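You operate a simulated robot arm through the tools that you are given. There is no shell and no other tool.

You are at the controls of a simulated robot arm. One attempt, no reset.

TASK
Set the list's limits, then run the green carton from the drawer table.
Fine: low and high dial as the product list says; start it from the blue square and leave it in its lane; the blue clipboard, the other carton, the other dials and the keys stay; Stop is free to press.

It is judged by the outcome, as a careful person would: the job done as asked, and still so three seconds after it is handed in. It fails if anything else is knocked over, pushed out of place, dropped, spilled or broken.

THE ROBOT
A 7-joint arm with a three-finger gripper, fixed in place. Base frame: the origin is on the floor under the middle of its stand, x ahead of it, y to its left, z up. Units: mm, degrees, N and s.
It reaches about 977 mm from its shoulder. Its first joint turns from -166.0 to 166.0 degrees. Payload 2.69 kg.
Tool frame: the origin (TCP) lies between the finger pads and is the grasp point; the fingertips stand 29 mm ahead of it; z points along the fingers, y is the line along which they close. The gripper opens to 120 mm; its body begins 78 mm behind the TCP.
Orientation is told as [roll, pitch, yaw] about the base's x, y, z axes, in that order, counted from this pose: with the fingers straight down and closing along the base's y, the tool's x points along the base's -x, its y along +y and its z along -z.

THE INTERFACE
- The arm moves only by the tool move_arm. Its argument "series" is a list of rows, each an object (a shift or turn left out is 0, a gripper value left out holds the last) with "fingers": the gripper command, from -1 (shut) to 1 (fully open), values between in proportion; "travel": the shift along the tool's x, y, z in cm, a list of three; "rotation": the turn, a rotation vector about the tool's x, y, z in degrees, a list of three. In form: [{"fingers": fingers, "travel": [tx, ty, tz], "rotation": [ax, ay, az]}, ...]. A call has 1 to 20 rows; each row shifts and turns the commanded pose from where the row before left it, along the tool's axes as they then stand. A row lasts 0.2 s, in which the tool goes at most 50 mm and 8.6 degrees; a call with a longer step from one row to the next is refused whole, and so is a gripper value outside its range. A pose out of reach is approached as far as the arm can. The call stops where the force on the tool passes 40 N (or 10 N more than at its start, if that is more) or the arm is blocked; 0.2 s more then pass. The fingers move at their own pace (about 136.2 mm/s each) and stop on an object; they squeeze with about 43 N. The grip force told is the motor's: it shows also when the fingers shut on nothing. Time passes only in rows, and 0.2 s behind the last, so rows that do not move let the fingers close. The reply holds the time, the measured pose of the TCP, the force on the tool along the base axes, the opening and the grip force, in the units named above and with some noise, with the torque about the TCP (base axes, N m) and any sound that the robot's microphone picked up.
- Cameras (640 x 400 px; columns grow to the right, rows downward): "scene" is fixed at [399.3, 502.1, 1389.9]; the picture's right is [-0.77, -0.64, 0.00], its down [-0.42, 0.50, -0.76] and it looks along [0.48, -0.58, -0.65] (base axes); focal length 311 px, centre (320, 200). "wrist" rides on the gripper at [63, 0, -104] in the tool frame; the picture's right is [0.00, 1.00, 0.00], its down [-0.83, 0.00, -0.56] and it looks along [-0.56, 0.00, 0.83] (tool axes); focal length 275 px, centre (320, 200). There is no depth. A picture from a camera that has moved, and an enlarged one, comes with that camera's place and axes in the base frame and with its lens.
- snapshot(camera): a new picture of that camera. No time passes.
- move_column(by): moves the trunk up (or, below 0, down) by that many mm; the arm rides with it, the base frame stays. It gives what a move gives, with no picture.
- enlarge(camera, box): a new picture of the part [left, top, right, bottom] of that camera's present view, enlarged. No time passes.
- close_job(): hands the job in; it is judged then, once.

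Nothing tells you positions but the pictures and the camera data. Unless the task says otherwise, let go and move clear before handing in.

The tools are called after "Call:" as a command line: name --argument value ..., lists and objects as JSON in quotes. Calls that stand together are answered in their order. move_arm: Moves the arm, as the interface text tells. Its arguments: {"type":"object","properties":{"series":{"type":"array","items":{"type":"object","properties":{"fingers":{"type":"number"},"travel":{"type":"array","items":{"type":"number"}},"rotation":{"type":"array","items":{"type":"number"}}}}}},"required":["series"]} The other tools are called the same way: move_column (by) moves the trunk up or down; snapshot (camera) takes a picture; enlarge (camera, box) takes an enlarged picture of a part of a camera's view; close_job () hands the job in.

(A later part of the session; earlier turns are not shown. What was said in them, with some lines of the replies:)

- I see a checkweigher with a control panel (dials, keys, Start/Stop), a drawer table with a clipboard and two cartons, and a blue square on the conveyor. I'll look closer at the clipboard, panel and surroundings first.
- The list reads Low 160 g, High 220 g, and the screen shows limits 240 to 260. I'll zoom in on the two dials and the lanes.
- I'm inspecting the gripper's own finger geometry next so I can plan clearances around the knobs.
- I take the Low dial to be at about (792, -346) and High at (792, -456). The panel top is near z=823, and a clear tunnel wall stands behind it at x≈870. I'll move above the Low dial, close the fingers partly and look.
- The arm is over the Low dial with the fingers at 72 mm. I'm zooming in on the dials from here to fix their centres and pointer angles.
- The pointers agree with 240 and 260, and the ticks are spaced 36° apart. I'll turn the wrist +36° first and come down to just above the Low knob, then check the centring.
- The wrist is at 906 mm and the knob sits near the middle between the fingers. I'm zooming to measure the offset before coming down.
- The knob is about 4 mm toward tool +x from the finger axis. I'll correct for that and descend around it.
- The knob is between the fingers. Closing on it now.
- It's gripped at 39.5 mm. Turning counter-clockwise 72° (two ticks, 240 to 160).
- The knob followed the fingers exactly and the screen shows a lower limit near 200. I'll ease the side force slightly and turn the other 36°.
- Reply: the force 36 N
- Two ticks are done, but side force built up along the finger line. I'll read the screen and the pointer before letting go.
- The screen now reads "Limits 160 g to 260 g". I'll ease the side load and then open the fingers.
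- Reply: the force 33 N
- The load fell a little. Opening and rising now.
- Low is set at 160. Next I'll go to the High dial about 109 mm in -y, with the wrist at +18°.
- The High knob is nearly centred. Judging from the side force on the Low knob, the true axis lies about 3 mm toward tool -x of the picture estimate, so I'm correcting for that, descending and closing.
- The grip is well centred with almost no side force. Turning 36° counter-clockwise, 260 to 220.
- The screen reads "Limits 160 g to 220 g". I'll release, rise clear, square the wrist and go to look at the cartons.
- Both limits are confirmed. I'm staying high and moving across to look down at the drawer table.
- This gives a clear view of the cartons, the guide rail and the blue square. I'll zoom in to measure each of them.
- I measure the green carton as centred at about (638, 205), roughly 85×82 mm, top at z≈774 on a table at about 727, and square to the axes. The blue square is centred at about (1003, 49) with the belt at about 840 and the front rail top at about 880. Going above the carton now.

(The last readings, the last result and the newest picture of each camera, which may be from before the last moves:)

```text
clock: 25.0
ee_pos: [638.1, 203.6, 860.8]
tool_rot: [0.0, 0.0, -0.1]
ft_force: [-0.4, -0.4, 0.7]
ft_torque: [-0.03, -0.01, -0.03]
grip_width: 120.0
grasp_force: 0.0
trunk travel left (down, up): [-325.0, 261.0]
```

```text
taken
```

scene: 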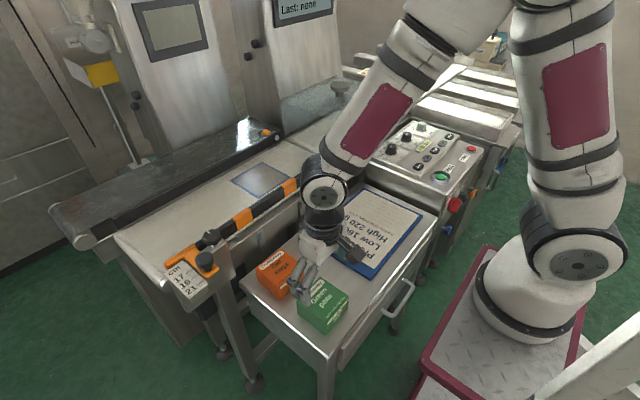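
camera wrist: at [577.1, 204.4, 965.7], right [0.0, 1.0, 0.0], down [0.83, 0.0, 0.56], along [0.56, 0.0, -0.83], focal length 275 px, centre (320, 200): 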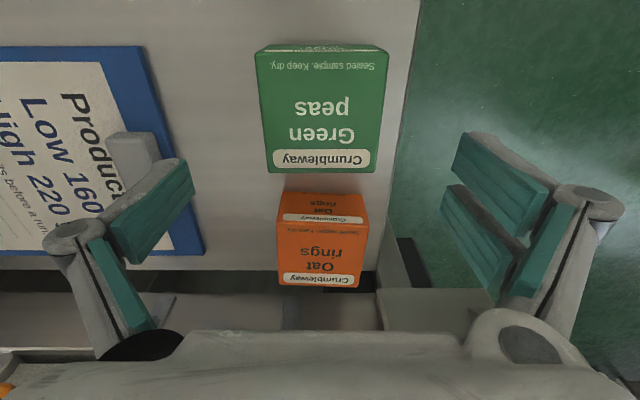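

The carton is centred between the open fingers within about 2 mm. I'll descend to about z=767 so the tips stay above the table, then grip.

Call:
move_arm --series '[{"travel": [0, 0.15, 3.0]}, {"travel": [0, 0, 3.0]}, {"travel": [0, 0, 2.0]}, {"travel": [0, 0, 1.3]}, {}]'

Call:
snapshot --camera "wrist"

Call:
enlarge --camera "scene" --box '[250, 220, 378, 340]'

```text
clock: 26.2
ee_pos: [640.4, 206.4, 768.3]
tool_rot: [0.0, 0.1, 0.0]
ft_force: [0.1, -0.8, -0.6]
ft_torque: [-0.02, 0.03, 0.01]
grip_width: 119.7
grasp_force: 0.1
trunk travel left (down, up): [-325.0, 261.0]
```

```text
taken
camera wrist: at [577.2, 206.7, 873.9], right [0.0, 1.0, 0.0], down [0.83, 0.0, 0.56], along [0.56, 0.0, -0.83], focal length 275 px, centre (320, 200)
```

wrist: 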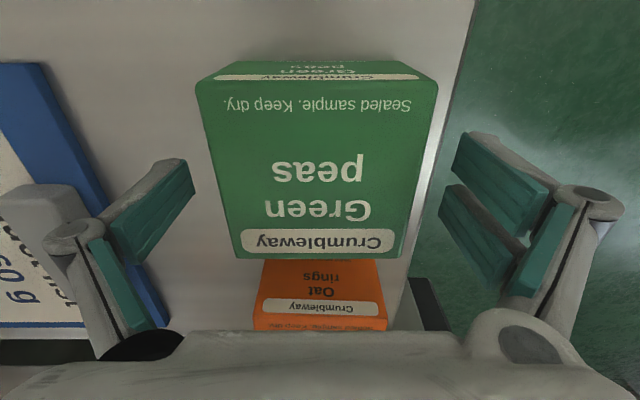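

```text
3.33 times, centred on (314, 280) of scene
camera zoom: at [399.3, 502.1, 1389.9], right [-0.77, -0.64, 0.0], down [-0.42, 0.5, -0.76], along [0.48, -0.58, -0.65], focal length 1036 px, centre (340, -67)
```

zoom: 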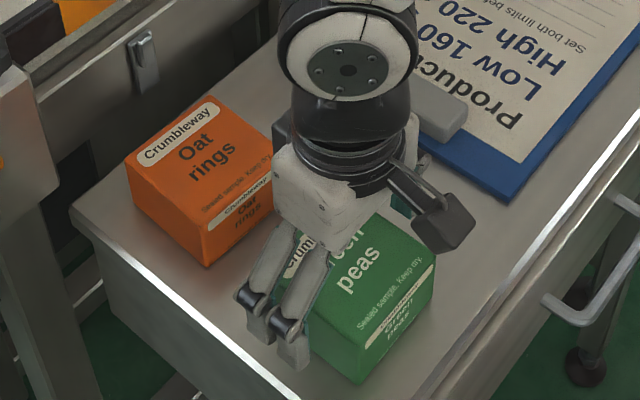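

The fingers straddle the carton with clear space all round. Closing now.

Call:
move_arm --series '[{"fingers": -1}, {}, {}]'

Call:
snapshot --camera "wrist"

```text
clock: 27.0
ee_pos: [640.3, 206.1, 770.3]
tool_rot: [0.0, 0.0, 0.0]
ft_force: [0.6, -1.2, 5.2]
ft_torque: [-0.42, 0.09, 0.03]
grip_width: 84.8
grasp_force: 42.6
trunk travel left (down, up): [-325.0, 261.0]
```

```text
taken
camera wrist: at [577.2, 206.6, 874.3], right [0.0, 1.0, 0.0], down [0.83, 0.0, 0.56], along [0.56, 0.0, -0.83], focal length 275 px, centre (320, 200)
```

wrist: 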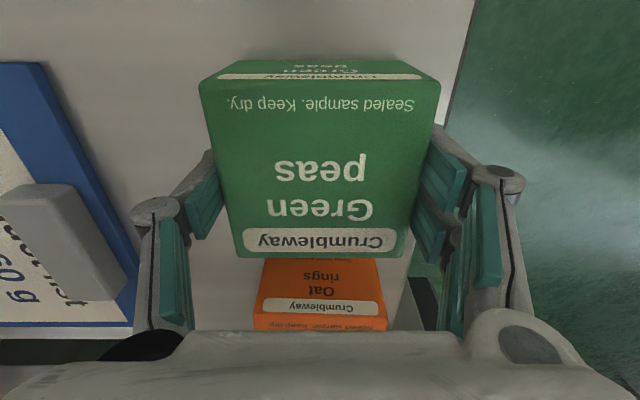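

It's gripped at 84.8 mm. Lifting straight up.

Call:
move_arm --series '[{"travel": [0, 0, -1]}, {"travel": [0, 0, -2]}, {"travel": [0, 0, -4]}, {"travel": [0, 0, -4]}, {"travel": [0, 0, -4]}, {"travel": [0, 0, -4]}, {"travel": [0, 0, -4]}, {}]'

Call:
snapshot --camera "wrist"

Call:
snapshot --camera "scene"

```text
clock: 28.8
ee_pos: [640.4, 205.3, 1000.4]
tool_rot: [0.0, 0.1, 0.1]
ft_force: [-0.8, -0.7, -2.5]
ft_torque: [0.03, 0.02, -0.02]
grip_width: 84.4
grasp_force: 43.0
trunk travel left (down, up): [-325.0, 261.0]
```

```text
taken
camera wrist: at [578.1, 205.9, 1104.5], right [0.0, 1.0, 0.0], down [0.83, 0.0, 0.56], along [0.56, 0.0, -0.83], focal length 275 px, centre (320, 200)
```

wrist: 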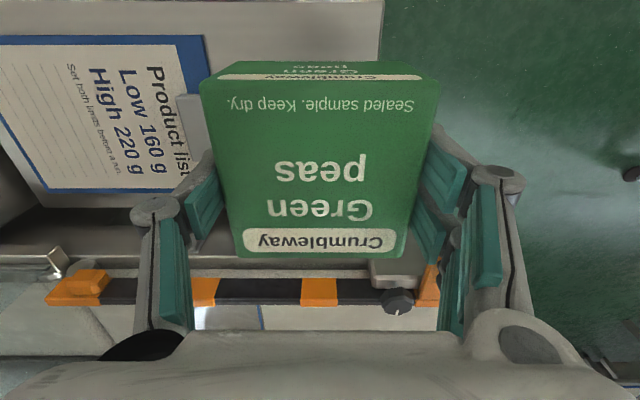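

```text
taken
```

scene: 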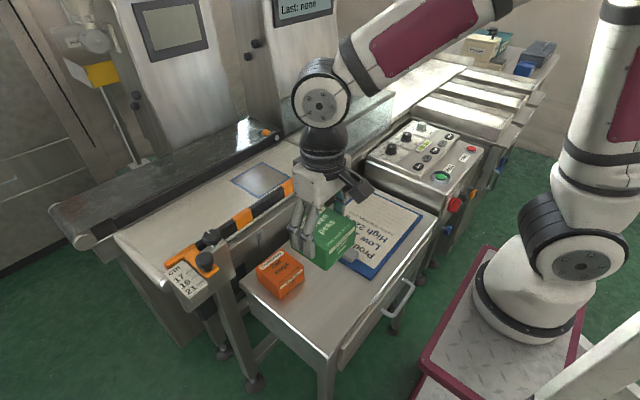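

The carton is secure and the orange one is untouched. I'm carrying it at z≈1000 over the rail to above the blue square.

Call:
move_arm --series '[{"travel": [-3.64, -1.57, 0]}, {"travel": [-3.64, -1.57, 0]}, {"travel": [-3.64, -1.57, 0]}, {"travel": [-3.64, -1.57, 0]}, {"travel": [-3.64, -1.57, 0]}, {"travel": [-3.64, -1.57, 0]}, {"travel": [-3.64, -1.57, 0]}, {"travel": [-3.64, -1.57, 0]}, {"travel": [-3.64, -1.57, 0]}, {"travel": [-3.64, -1.57, 0]}, {}]'

Call:
snapshot --camera "wrist"

Call:
snapshot --camera "scene"

```text
clock: 31.2
ee_pos: [1001.8, 48.8, 997.8]
tool_rot: [0.0, 0.2, -0.1]
ft_force: [0.6, 0.2, -2.2]
ft_torque: [-0.01, -0.04, 0.02]
grip_width: 84.5
grasp_force: 42.7
trunk travel left (down, up): [-325.0, 261.0]
```

```text
taken
camera wrist: at [940.4, 49.8, 1103.9], right [0.0, 1.0, 0.0], down [0.83, 0.0, 0.55], along [0.55, 0.0, -0.83], focal length 275 px, centre (320, 200)
```

wrist: 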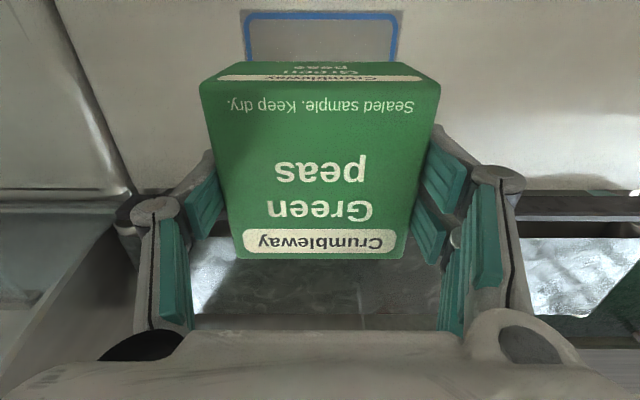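

```text
taken
```

scene: 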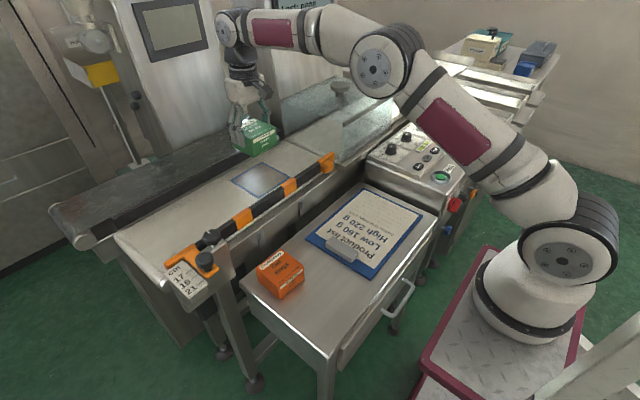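

The carton is above the blue square within a few mm and reach is fine. I'm lowering it to just above the belt.

Call:
move_arm --series '[{"travel": [0, 0, 3.0]}, {"travel": [0, 0, 3.0]}, {"travel": [0, 0, 2.5]}, {"travel": [0, 0, 1.8]}, {}]'

Call:
snapshot --camera "wrist"

Call:
enlarge --camera "scene" --box '[190, 60, 350, 220]'

Call:
snapshot --camera "scene"

```text
clock: 32.4
ee_pos: [1003.9, 51.2, 896.2]
tool_rot: [0.0, -0.1, -0.1]
ft_force: [0.1, 0.5, -2.3]
ft_torque: [-0.01, -0.02, 0.01]
grip_width: 84.6
grasp_force: 43.1
trunk travel left (down, up): [-325.0, 261.0]
```

```text
taken
camera wrist: at [941.6, 50.8, 1001.4], right [0.0, 1.0, 0.0], down [0.83, 0.0, 0.56], along [0.56, 0.0, -0.83], focal length 275 px, centre (320, 200)
```

wrist: 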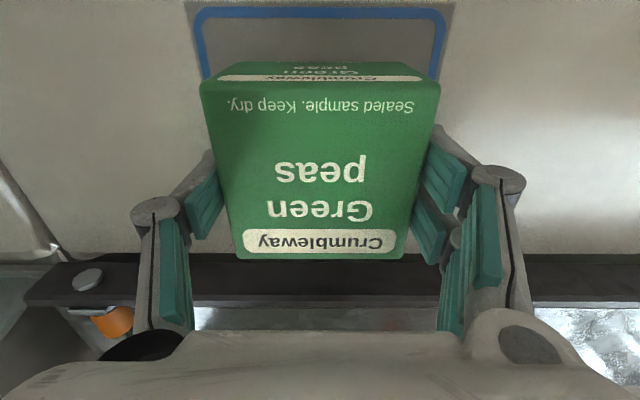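

```text
2.50 times, centred on (270, 140) of scene
camera zoom: at [399.3, 502.1, 1389.9], right [-0.77, -0.64, 0.0], down [-0.42, 0.5, -0.76], along [0.48, -0.58, -0.65], focal length 777 px, centre (445, 350)
```

zoom: 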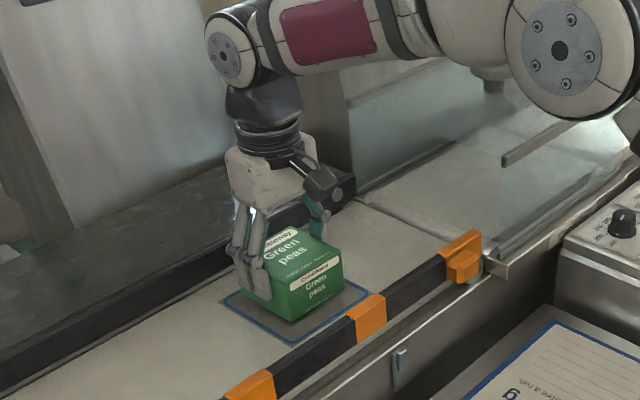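

```text
taken
```

scene: 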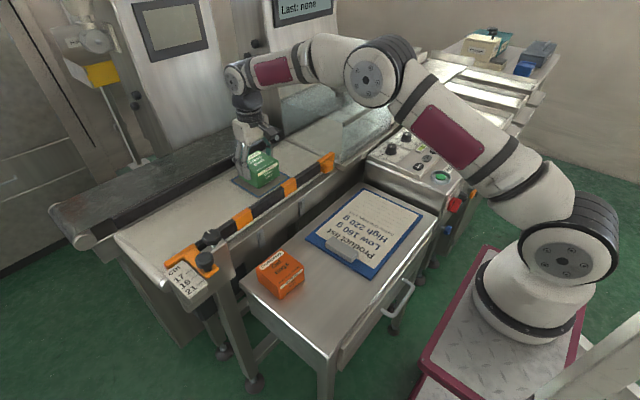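

The carton hovers about 14 mm over the square. I'll lower it in small steps until it touches.

Call:
move_arm --series '[{"travel": [0, 0, 0.4]}, {"travel": [0, 0, 0.4]}, {}]'

Call:
enlarge --camera "scene" --box '[220, 120, 300, 210]'

```text
clock: 33.2
ee_pos: [1003.5, 49.5, 888.9]
tool_rot: [0.0, 0.0, 0.0]
ft_force: [0.5, 0.1, 5.9]
ft_torque: [-0.13, 0.36, 0.04]
grip_width: 84.7
grasp_force: 43.3
trunk travel left (down, up): [-325.0, 261.0]
```

```text
4.44 times, centred on (260, 165) of scene
camera zoom: at [399.3, 502.1, 1389.9], right [-0.77, -0.64, 0.0], down [-0.42, 0.5, -0.76], along [0.48, -0.58, -0.65], focal length 1382 px, centre (587, 356)
```

zoom: 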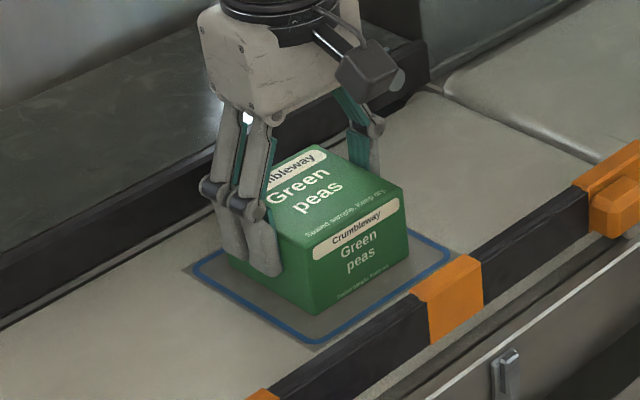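

It touched down at about 6 N and sits squarely inside the blue square. I'll open and rise straight up.

Call:
move_arm --series '[{"fingers": -0.3}, {"fingers": 0.6}, {"fingers": 1}, {}, {"travel": [0, 0, -1.5]}, {"travel": [0, 0, -3]}, {"travel": [0, 0, -4]}, {"travel": [0, 0, -4]}, {"travel": [0, 0, -4]}, {"travel": [0, 0, -4]}, {}]'

Call:
snapshot --camera "wrist"

Call:
enlarge --camera "scene" --box '[220, 120, 300, 210]'

```text
clock: 35.6
ee_pos: [991.7, 49.2, 1089.1]
tool_rot: [0.0, 0.0, 0.0]
ft_force: [-0.1, 0.3, -0.6]
ft_torque: [-0.01, 0.03, -0.01]
grip_width: 119.8
grasp_force: 0.1
out of reach, approached as far as the arm can: row 10
trunk travel left (down, up): [-325.0, 261.0]
```

```text
taken
camera wrist: at [930.8, 49.6, 1194.6], right [0.0, 1.0, 0.0], down [0.83, 0.0, 0.56], along [0.56, 0.0, -0.83], focal length 275 px, centre (320, 200)
```

wrist: 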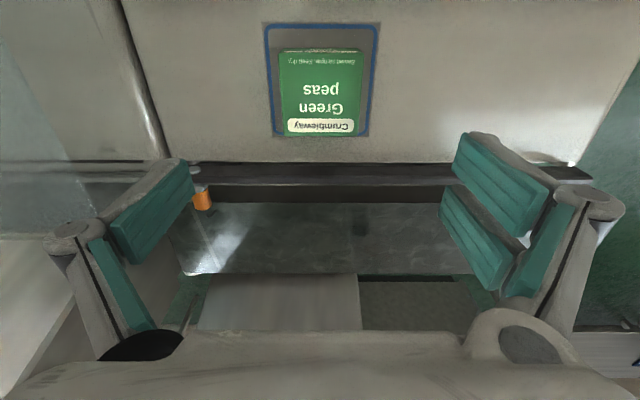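

```text
4.44 times, centred on (260, 165) of scene
camera zoom: at [399.3, 502.1, 1389.9], right [-0.77, -0.64, 0.0], down [-0.42, 0.5, -0.76], along [0.48, -0.58, -0.65], focal length 1382 px, centre (587, 356)
```

zoom: 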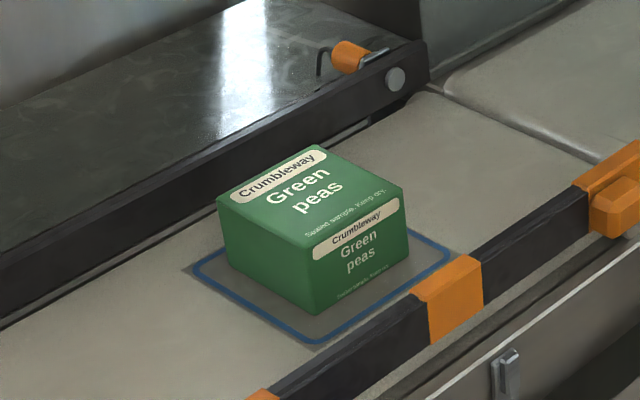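

The carton is released well inside the square. Next is the Start button at about (610, -343, 810), recessed in a collar, so I'll use the single fingertip with the gripper open. I'm moving high over the panel first.

Call:
move_arm --series '[{"travel": [3.0, -2.5, 0.5]}, {"travel": [3.0, -2.5, 0.5]}, {"travel": [3.0, -2.5, 0.5]}, {"travel": [3.0, -2.5, 0]}, {"travel": [3.0, -2.5, 0]}, {"travel": [3.0, -2.5, 0]}, {"travel": [3.0, -2.5, 0]}, {"travel": [3.0, -2.5, 0]}, {"travel": [3.0, -2.5, 0]}, {"travel": [3.0, -2.5, 0]}, {"travel": [3.0, -2.5, 0]}, {"travel": [3.0, -2.5, 0]}, {"travel": [2.5, -2.5, 0]}, {}]'

Call:
snapshot --camera "wrist"

```text
clock: 38.6
ee_pos: [607.9, -276.7, 1075.0]
tool_rot: [0.0, 0.0, 0.0]
ft_force: [0.7, -0.5, 0.2]
ft_torque: [0.0, 0.0, -0.03]
grip_width: 119.8
grasp_force: 0.1
trunk travel left (down, up): [-325.0, 261.0]
```

```text
taken
camera wrist: at [545.8, -275.8, 1179.3], right [0.0, 1.0, 0.0], down [0.83, 0.0, 0.56], along [0.56, 0.0, -0.83], focal length 275 px, centre (320, 200)
```

wrist: 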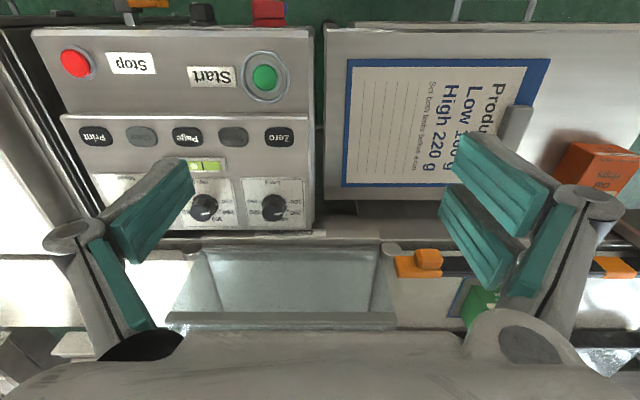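

Start is at about (611, -344). I'll shift slightly so the single fingertip is over it and come down to about 40 mm above.

Call:
move_arm --series '[{"travel": [-0.3, 0.3, 4]}, {"travel": [0, 0, 4]}, {"travel": [0, 0, 4]}, {"travel": [0, 0, 4]}, {"travel": [0, 0, 3]}, {}]'

Call:
snapshot --camera "wrist"

Call:
enlarge --camera "scene" --box '[370, 110, 490, 220]'

```text
clock: 40.0
ee_pos: [612.6, -272.5, 883.9]
tool_rot: [0.0, 0.0, 0.0]
ft_force: [-0.4, 0.1, -0.2]
ft_torque: [0.01, 0.01, 0.01]
grip_width: 120.0
grasp_force: 0.1
trunk travel left (down, up): [-325.0, 261.0]
```

```text
taken
camera wrist: at [550.8, -271.9, 988.5], right [0.0, 1.0, 0.0], down [0.83, 0.0, 0.56], along [0.56, 0.0, -0.83], focal length 275 px, centre (320, 200)
```

wrist: 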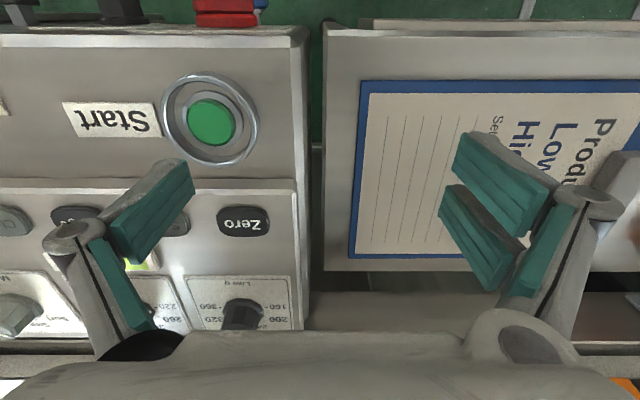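

```text
3.64 times, centred on (430, 165) of scene
camera zoom: at [399.3, 502.1, 1389.9], right [-0.77, -0.64, 0.0], down [-0.42, 0.5, -0.76], along [0.48, -0.58, -0.65], focal length 1131 px, centre (-80, 327)
```

zoom: 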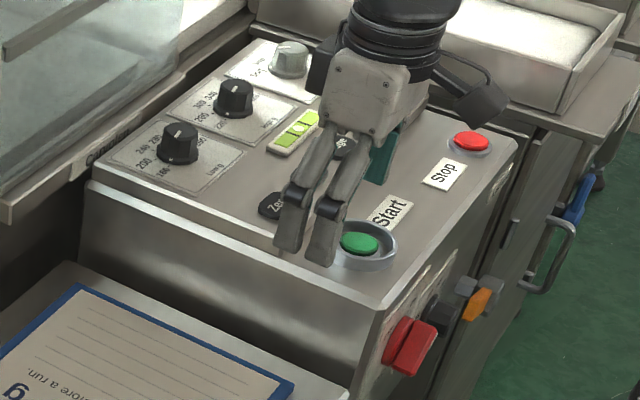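

The button sits at tool y≈-71 and the single fingertip is at about -68. I'll nudge onto it and lower part way to check the alignment with the collar.

Call:
move_arm --series '[{"travel": [0.2, -0.3, 1.5]}, {"travel": [0, 0, 1.5]}, {}]'

Call:
snapshot --camera "wrist"

Call:
enlarge --camera "wrist" --box '[120, 70, 280, 210]'

Call:
enlarge --camera "scene" --box '[400, 130, 480, 200]'

```text
clock: 40.8
ee_pos: [608.3, -275.7, 854.6]
tool_rot: [0.0, 0.0, 0.0]
ft_force: [0.7, -0.6, -0.3]
ft_torque: [-0.02, 0.01, -0.01]
grip_width: 119.8
grasp_force: 0.1
trunk travel left (down, up): [-325.0, 261.0]
```

```text
taken
camera wrist: at [547.0, -275.3, 958.6], right [0.0, 1.0, 0.0], down [0.83, 0.0, 0.56], along [0.56, 0.0, -0.83], focal length 275 px, centre (320, 200)
```

wrist: 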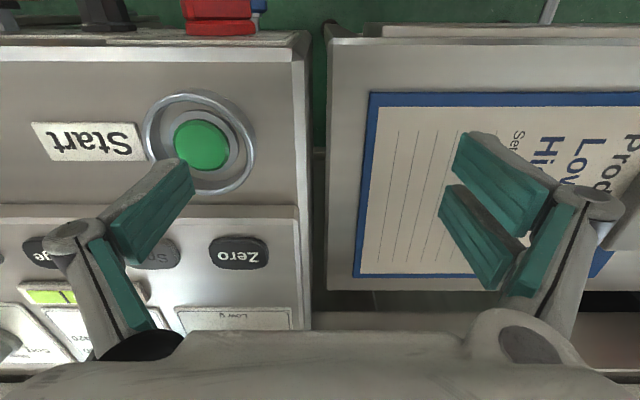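

```text
2.86 times, centred on (200, 140) of wrist
camera zoom: at [547.0, -275.3, 958.6], right [0.0, 1.0, 0.0], down [0.83, 0.0, 0.56], along [0.56, 0.0, -0.83], focal length 786 px, centre (663, 371)
```

zoom: 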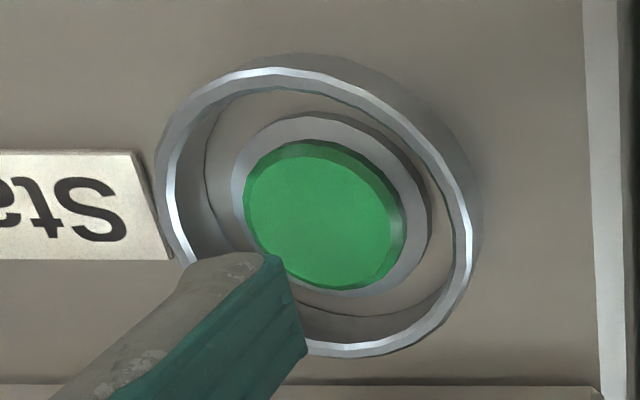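

```text
5.71 times, centred on (440, 165) of scene
camera zoom: at [399.3, 502.1, 1389.9], right [-0.77, -0.64, 0.0], down [-0.42, 0.5, -0.76], along [0.48, -0.58, -0.65], focal length 1777 px, centre (-366, 400)
```

zoom: 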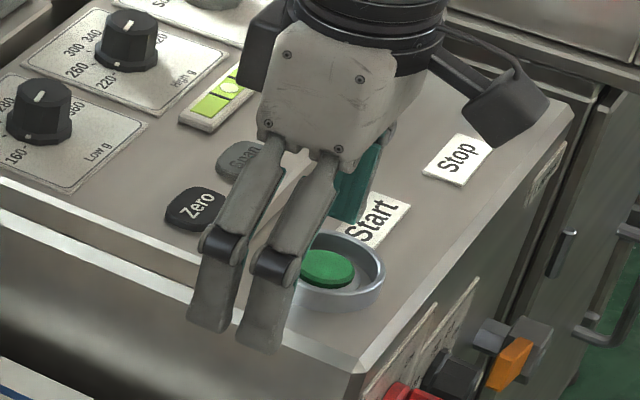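

The fingertip lines up with the button. I'll lower in small steps and watch for contact.

Call:
move_arm --series '[{"travel": [0, 0, 1.0]}, {"travel": [0, 0, 1.0]}, {"travel": [0, 0, 0.4]}, {}]'

Call:
enlarge --camera "wrist" --box '[120, 90, 280, 230]'

Call:
enlarge --camera "scene" --box '[400, 130, 480, 200]'

```text
clock: 41.8
ee_pos: [609.0, -276.2, 830.2]
tool_rot: [0.0, 0.0, 0.0]
ft_force: [0.3, -0.6, -0.4]
ft_torque: [-0.02, -0.03, 0.02]
grip_width: 119.9
grasp_force: 0.0
trunk travel left (down, up): [-325.0, 261.0]
```

```text
2.86 times, centred on (200, 160) of wrist
camera zoom: at [547.2, -275.9, 935.2], right [0.0, 1.0, 0.0], down [0.83, 0.0, 0.56], along [0.56, 0.0, -0.83], focal length 786 px, centre (663, 314)
```

zoom: 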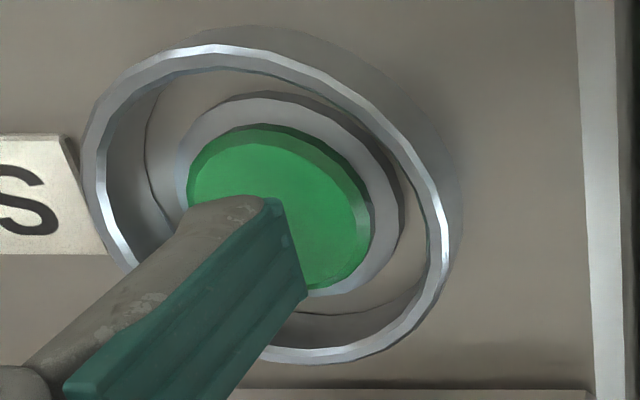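

```text
5.71 times, centred on (440, 165) of scene
camera zoom: at [399.3, 502.1, 1389.9], right [-0.77, -0.64, 0.0], down [-0.42, 0.5, -0.76], along [0.48, -0.58, -0.65], focal length 1777 px, centre (-366, 400)
```

zoom: 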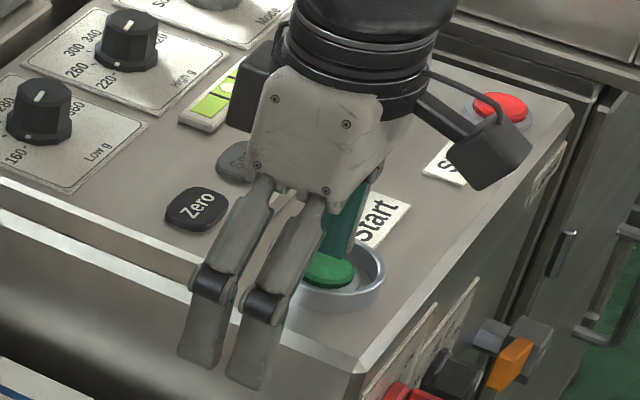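

There's no contact yet and the tip is right over the button inside the collar. Continuing down gently.

Call:
move_arm --series '[{"travel": [0, 0, 0.3]}, {"travel": [0, 0, 0.3]}, {"travel": [0, 0, 0.3]}, {}]'

Call:
enlarge --camera "wrist" --box '[120, 90, 280, 230]'

```text
clock: 42.8
ee_pos: [609.2, -276.4, 821.6]
tool_rot: [0.0, 0.0, 0.0]
ft_force: [-0.2, 0.2, -0.1]
ft_torque: [-0.02, 0.03, -0.01]
grip_width: 119.9
grasp_force: 0.2
trunk travel left (down, up): [-325.0, 261.0]
```

```text
2.86 times, centred on (200, 160) of wrist
camera zoom: at [547.3, -275.5, 925.8], right [0.0, 1.0, 0.0], down [0.83, 0.0, 0.56], along [0.56, 0.0, -0.83], focal length 786 px, centre (663, 314)
```

zoom: 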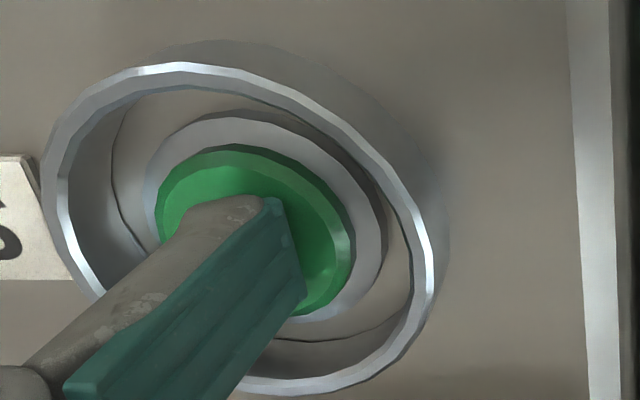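

Still free. Another centimetre down in 2.5 mm steps.

Call:
move_arm --series '[{"travel": [0, 0, 0.25]}, {"travel": [0, 0, 0.25]}, {"travel": [0, 0, 0.25]}, {}]'

Call:
enlarge --camera "wrist" --box '[120, 90, 280, 230]'

```text
clock: 43.8
ee_pos: [609.7, -277.0, 814.2]
tool_rot: [-0.2, -0.1, 0.0]
ft_force: [-1.1, -1.9, 6.7]
ft_torque: [-0.47, 0.0, -0.06]
grip_width: 120.3
grasp_force: 0.1
trunk travel left (down, up): [-325.0, 261.0]
heard: click
```

```text
2.86 times, centred on (200, 160) of wrist
camera zoom: at [547.9, -276.4, 919.4], right [0.0, 1.0, 0.0], down [0.83, 0.0, 0.56], along [0.56, 0.0, -0.83], focal length 786 px, centre (663, 314)
```

zoom: 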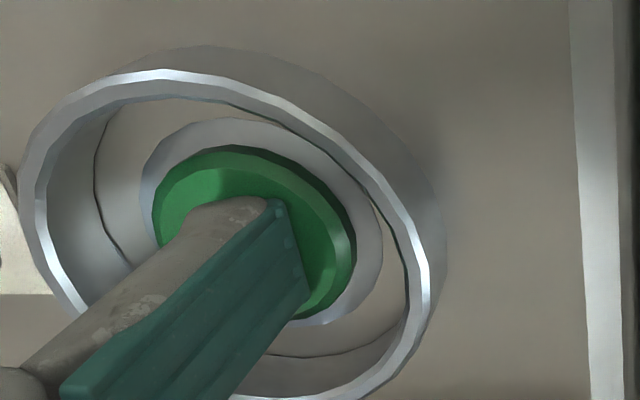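

I heard a click, so the button was pressed. I'm lifting off and checking whether the belt is running.

Call:
move_arm --series '[{"travel": [0, 0, -1.0]}, {"travel": [0, 0, -2.0]}, {"travel": [0, 0, -3.0]}]'

Call:
snapshot --camera "scene"

Call:
enlarge --camera "scene" --box '[250, 0, 360, 10]'

```text
clock: 44.6
ee_pos: [609.7, -276.2, 873.0]
tool_rot: [-0.1, 0.1, 0.0]
ft_force: [0.0, 0.5, 0.2]
ft_torque: [-0.02, 0.02, 0.0]
grip_width: 119.7
grasp_force: 0.2
trunk travel left (down, up): [-325.0, 261.0]
```

```text
taken
```

scene: 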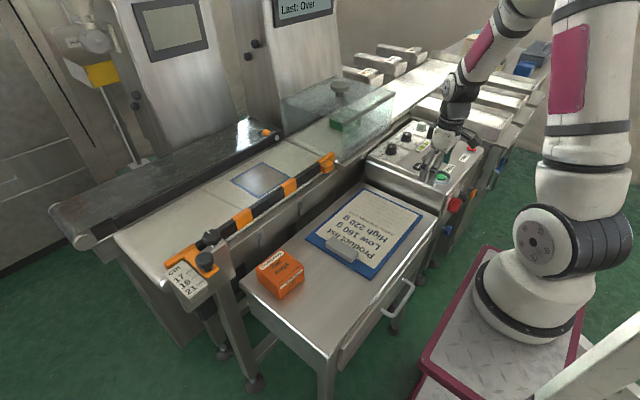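

```text
5.82 times, centred on (305, 5) of scene
camera zoom: at [399.3, 502.1, 1389.9], right [-0.77, -0.64, 0.0], down [-0.42, 0.5, -0.76], along [0.48, -0.58, -0.65], focal length 1809 px, centre (407, 1334)
```

zoom: 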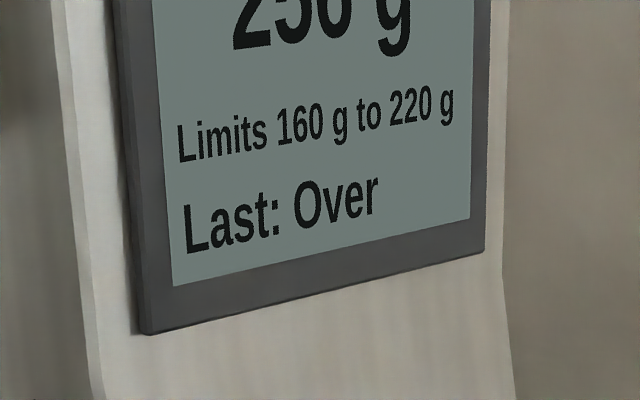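

The belt is running: the carton is in the tunnel and reads about 250 g, "Over". I'll rise clear of the machine and let it sort.

Call:
move_arm --series '[{"travel": [0, 0, -4]}, {"travel": [0, 0, -4]}, {"travel": [0, 0, -4]}, {"travel": [0, 0, -4]}, {}]'

Call:
snapshot --camera "scene"

```text
clock: 45.8
ee_pos: [608.9, -276.4, 1032.4]
tool_rot: [0.1, -0.1, 0.0]
ft_force: [0.5, 0.2, -0.7]
ft_torque: [-0.02, 0.01, -0.02]
grip_width: 119.9
grasp_force: 0.0
trunk travel left (down, up): [-325.0, 261.0]
```

```text
taken
```

scene: 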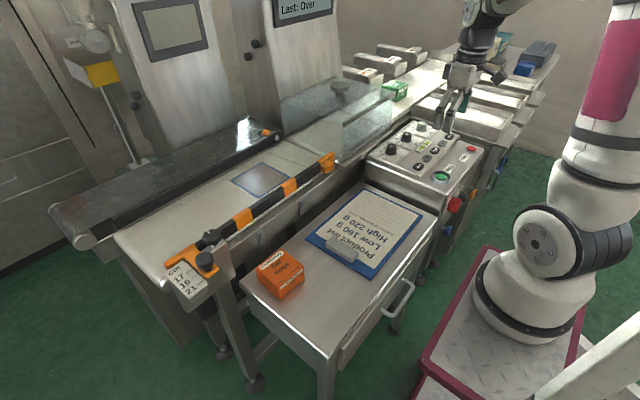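

The carton is out of the tunnel and moving toward the lanes. Waiting for the sort.

Call:
move_arm --series '[{}, {}, {}, {}, {}]'

Call:
enlarge --camera "scene" --box '[340, 20, 560, 150]'

```text
clock: 47.0
ee_pos: [609.2, -276.4, 1034.3]
tool_rot: [0.0, 0.1, 0.0]
ft_force: [0.0, -0.6, 0.7]
ft_torque: [-0.01, -0.02, 0.0]
grip_width: 120.2
grasp_force: 0.0
trunk travel left (down, up): [-325.0, 261.0]
```

```text
2.91 times, centred on (450, 85) of scene
camera zoom: at [399.3, 502.1, 1389.9], right [-0.77, -0.64, 0.0], down [-0.42, 0.5, -0.76], along [0.48, -0.58, -0.65], focal length 904 px, centre (-58, 534)
```

zoom: 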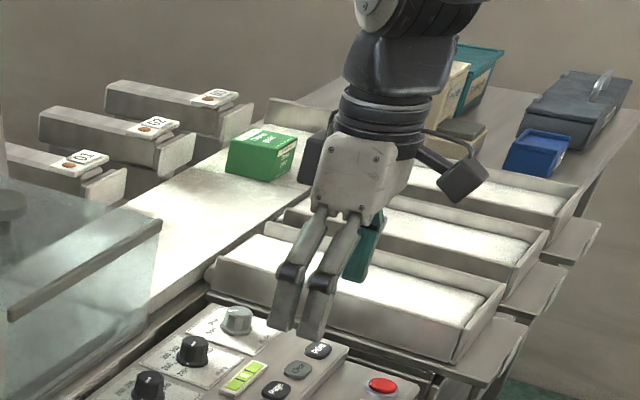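

It's at the third pusher's position now. Waiting on and moving the arm out of the line of sight.

Call:
move_arm --series '[{"travel": [0, 3, 0]}, {"travel": [0, 3, 0]}, {"travel": [0, 3, 0]}, {"travel": [0, 3, 0]}, {"travel": [0, 3, 0]}, {"travel": [0, 3, 0]}, {}, {}]'

Call:
enlarge --camera "scene" --box '[340, 20, 560, 150]'

Call:
enlarge --camera "scene" --box '[250, 0, 360, 10]'

```text
clock: 48.8
ee_pos: [610.3, -96.2, 1033.7]
tool_rot: [0.0, 0.1, -0.1]
ft_force: [0.3, -1.0, -0.3]
ft_torque: [-0.01, 0.0, 0.02]
grip_width: 120.2
grasp_force: 0.0
trunk travel left (down, up): [-325.0, 261.0]
```

```text
2.91 times, centred on (450, 85) of scene
camera zoom: at [399.3, 502.1, 1389.9], right [-0.77, -0.64, 0.0], down [-0.42, 0.5, -0.76], along [0.48, -0.58, -0.65], focal length 904 px, centre (-58, 534)
```

zoom: 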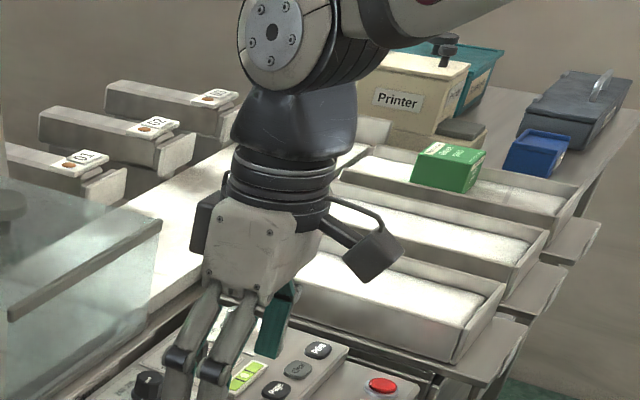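

```text
5.82 times, centred on (305, 5) of scene
camera zoom: at [399.3, 502.1, 1389.9], right [-0.77, -0.64, 0.0], down [-0.42, 0.5, -0.76], along [0.48, -0.58, -0.65], focal length 1809 px, centre (407, 1334)
```

zoom: 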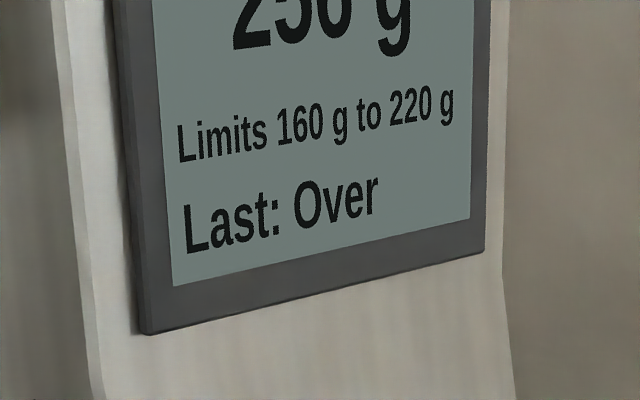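

The carton was pushed into lane 3, matching "Over". I'll wait a moment and verify that it rests and everything else is in place.

Call:
move_arm --series '[{"travel": [0, 3, 0]}, {"travel": [0, 3, 0]}, {"travel": [0, 3, 0]}, {"travel": [0, 3, 0]}, {}, {}, {}, {}, {}, {}]'

Call:
snapshot --camera "scene"

Call:
enlarge --camera "scene" --box '[380, 20, 560, 130]'

Call:
enlarge --camera "scene" --box '[360, 110, 500, 200]'

```text
clock: 51.0
ee_pos: [610.6, 24.4, 1032.8]
tool_rot: [0.1, 0.0, 0.0]
ft_force: [0.3, 0.2, 0.2]
ft_torque: [-0.01, 0.02, 0.04]
grip_width: 120.0
grasp_force: 0.0
trunk travel left (down, up): [-325.0, 261.0]
```

```text
taken
```

scene: 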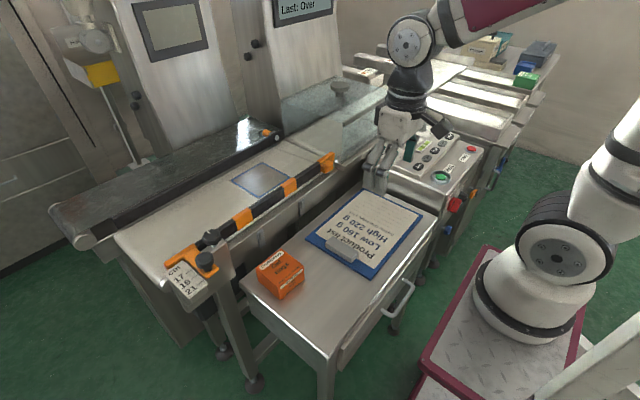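

```text
3.56 times, centred on (470, 75) of scene
camera zoom: at [399.3, 502.1, 1389.9], right [-0.77, -0.64, 0.0], down [-0.42, 0.5, -0.76], along [0.48, -0.58, -0.65], focal length 1106 px, centre (-213, 644)
```

zoom: 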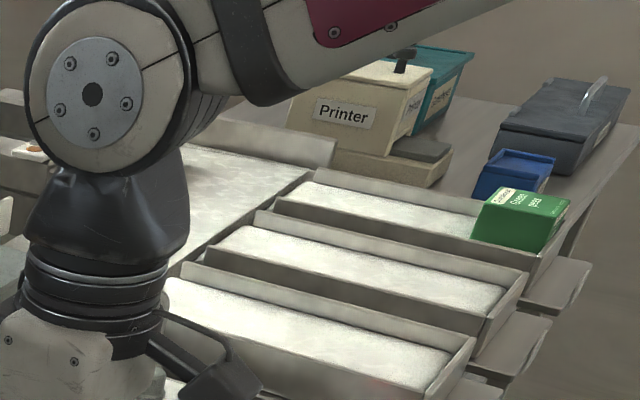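

```text
4.44 times, centred on (430, 155) of scene
camera zoom: at [399.3, 502.1, 1389.9], right [-0.77, -0.64, 0.0], down [-0.42, 0.5, -0.76], along [0.48, -0.58, -0.65], focal length 1382 px, centre (-169, 400)
```

zoom: 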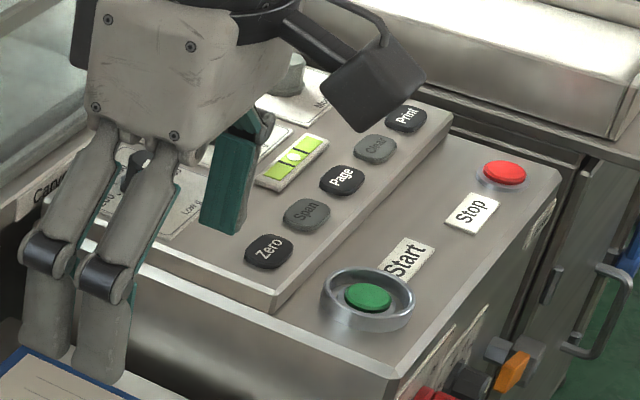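

The carton has slid down lane 3 to its end wall. I'll wait a little longer to make sure it has stopped.

Call:
move_arm --series '[{"travel": [0, 3, 0]}, {"travel": [0, 3, 0]}, {}, {}, {}, {}, {}, {}, {}, {}]'

Call:
enlarge --camera "scene" --box '[480, 40, 570, 110]'

Call:
enlarge --camera "scene" --box '[360, 40, 560, 180]'

Call:
enlarge --camera "scene" --box '[250, 0, 360, 10]'

Call:
snapshot --camera "wrist"

```text
clock: 53.2
ee_pos: [610.1, 84.0, 1031.7]
tool_rot: [0.0, 0.0, 0.1]
ft_force: [0.8, 0.0, 0.4]
ft_torque: [0.0, 0.0, -0.05]
grip_width: 119.8
grasp_force: 0.0
trunk travel left (down, up): [-325.0, 261.0]
```

```text
5.71 times, centred on (525, 75) of scene
camera zoom: at [399.3, 502.1, 1389.9], right [-0.77, -0.64, 0.0], down [-0.42, 0.5, -0.76], along [0.48, -0.58, -0.65], focal length 1777 px, centre (-851, 914)
```

zoom: 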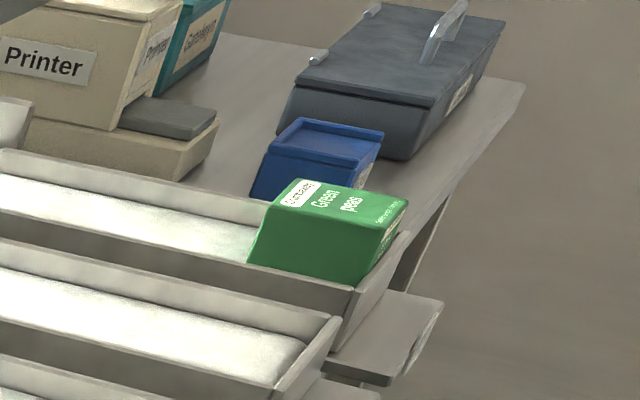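

```text
2.86 times, centred on (460, 110) of scene
camera zoom: at [399.3, 502.1, 1389.9], right [-0.77, -0.64, 0.0], down [-0.42, 0.5, -0.76], along [0.48, -0.58, -0.65], focal length 888 px, centre (-80, 457)
```

zoom: 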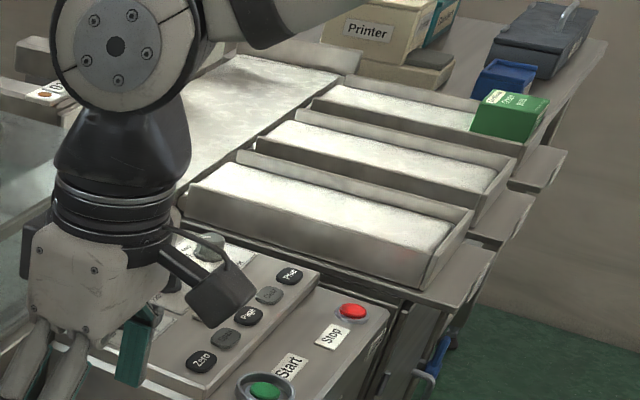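

```text
5.82 times, centred on (305, 5) of scene
camera zoom: at [399.3, 502.1, 1389.9], right [-0.77, -0.64, 0.0], down [-0.42, 0.5, -0.76], along [0.48, -0.58, -0.65], focal length 1809 px, centre (407, 1334)
```

zoom: 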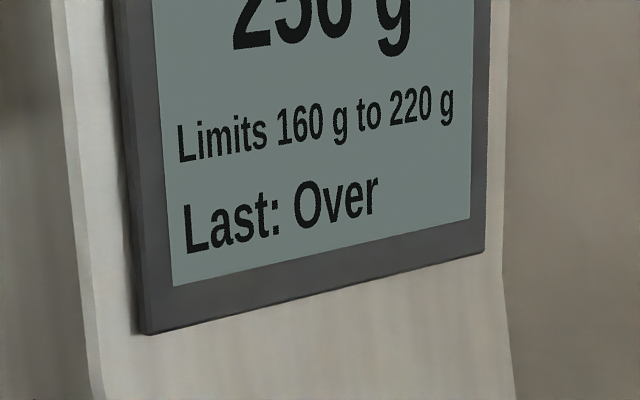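

```text
taken
camera wrist: at [548.6, 83.7, 1136.7], right [0.0, 1.0, 0.0], down [0.83, 0.0, 0.56], along [0.56, 0.0, -0.83], focal length 275 px, centre (320, 200)
```

wrist: 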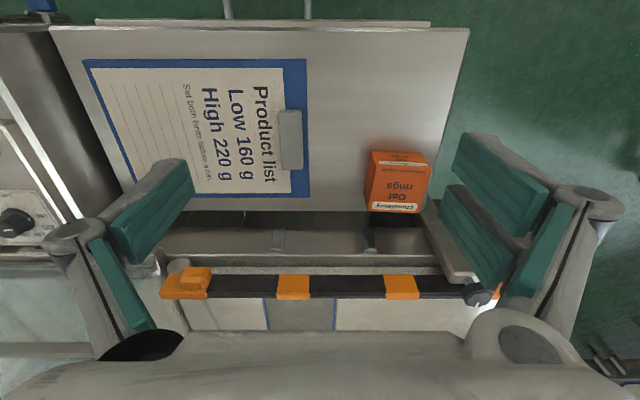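

The limits read 160 g to 220 g. The green carton was weighed "Over" and now rests at the end wall of lane 3. The clipboard, orange carton, keys and other dial are in place, and the arm is empty and clear, so I'm handing in.

Call:
close_job

```text
The job is handed in.
```

The limits are set as the product list says, and the green carton has been run and left in its lane. I've handed the job in.

- **Limits:** the Low dial is at 160 g and the High dial at 220 g. The screen confirms "Limits 160 g to 220 g".
- **Run:** I set the green carton inside the blue square and pressed Start once. It weighed about 250 g, so the machine read it as "Over" and pushed it into lane 3. It slid to the end wall there and stopped.
- **Everything else:** the blue clipboard, the orange carton, the Mode dial and the keys were not touched. I did not press Stop. The gripper is empty and the arm is clear of the machine.
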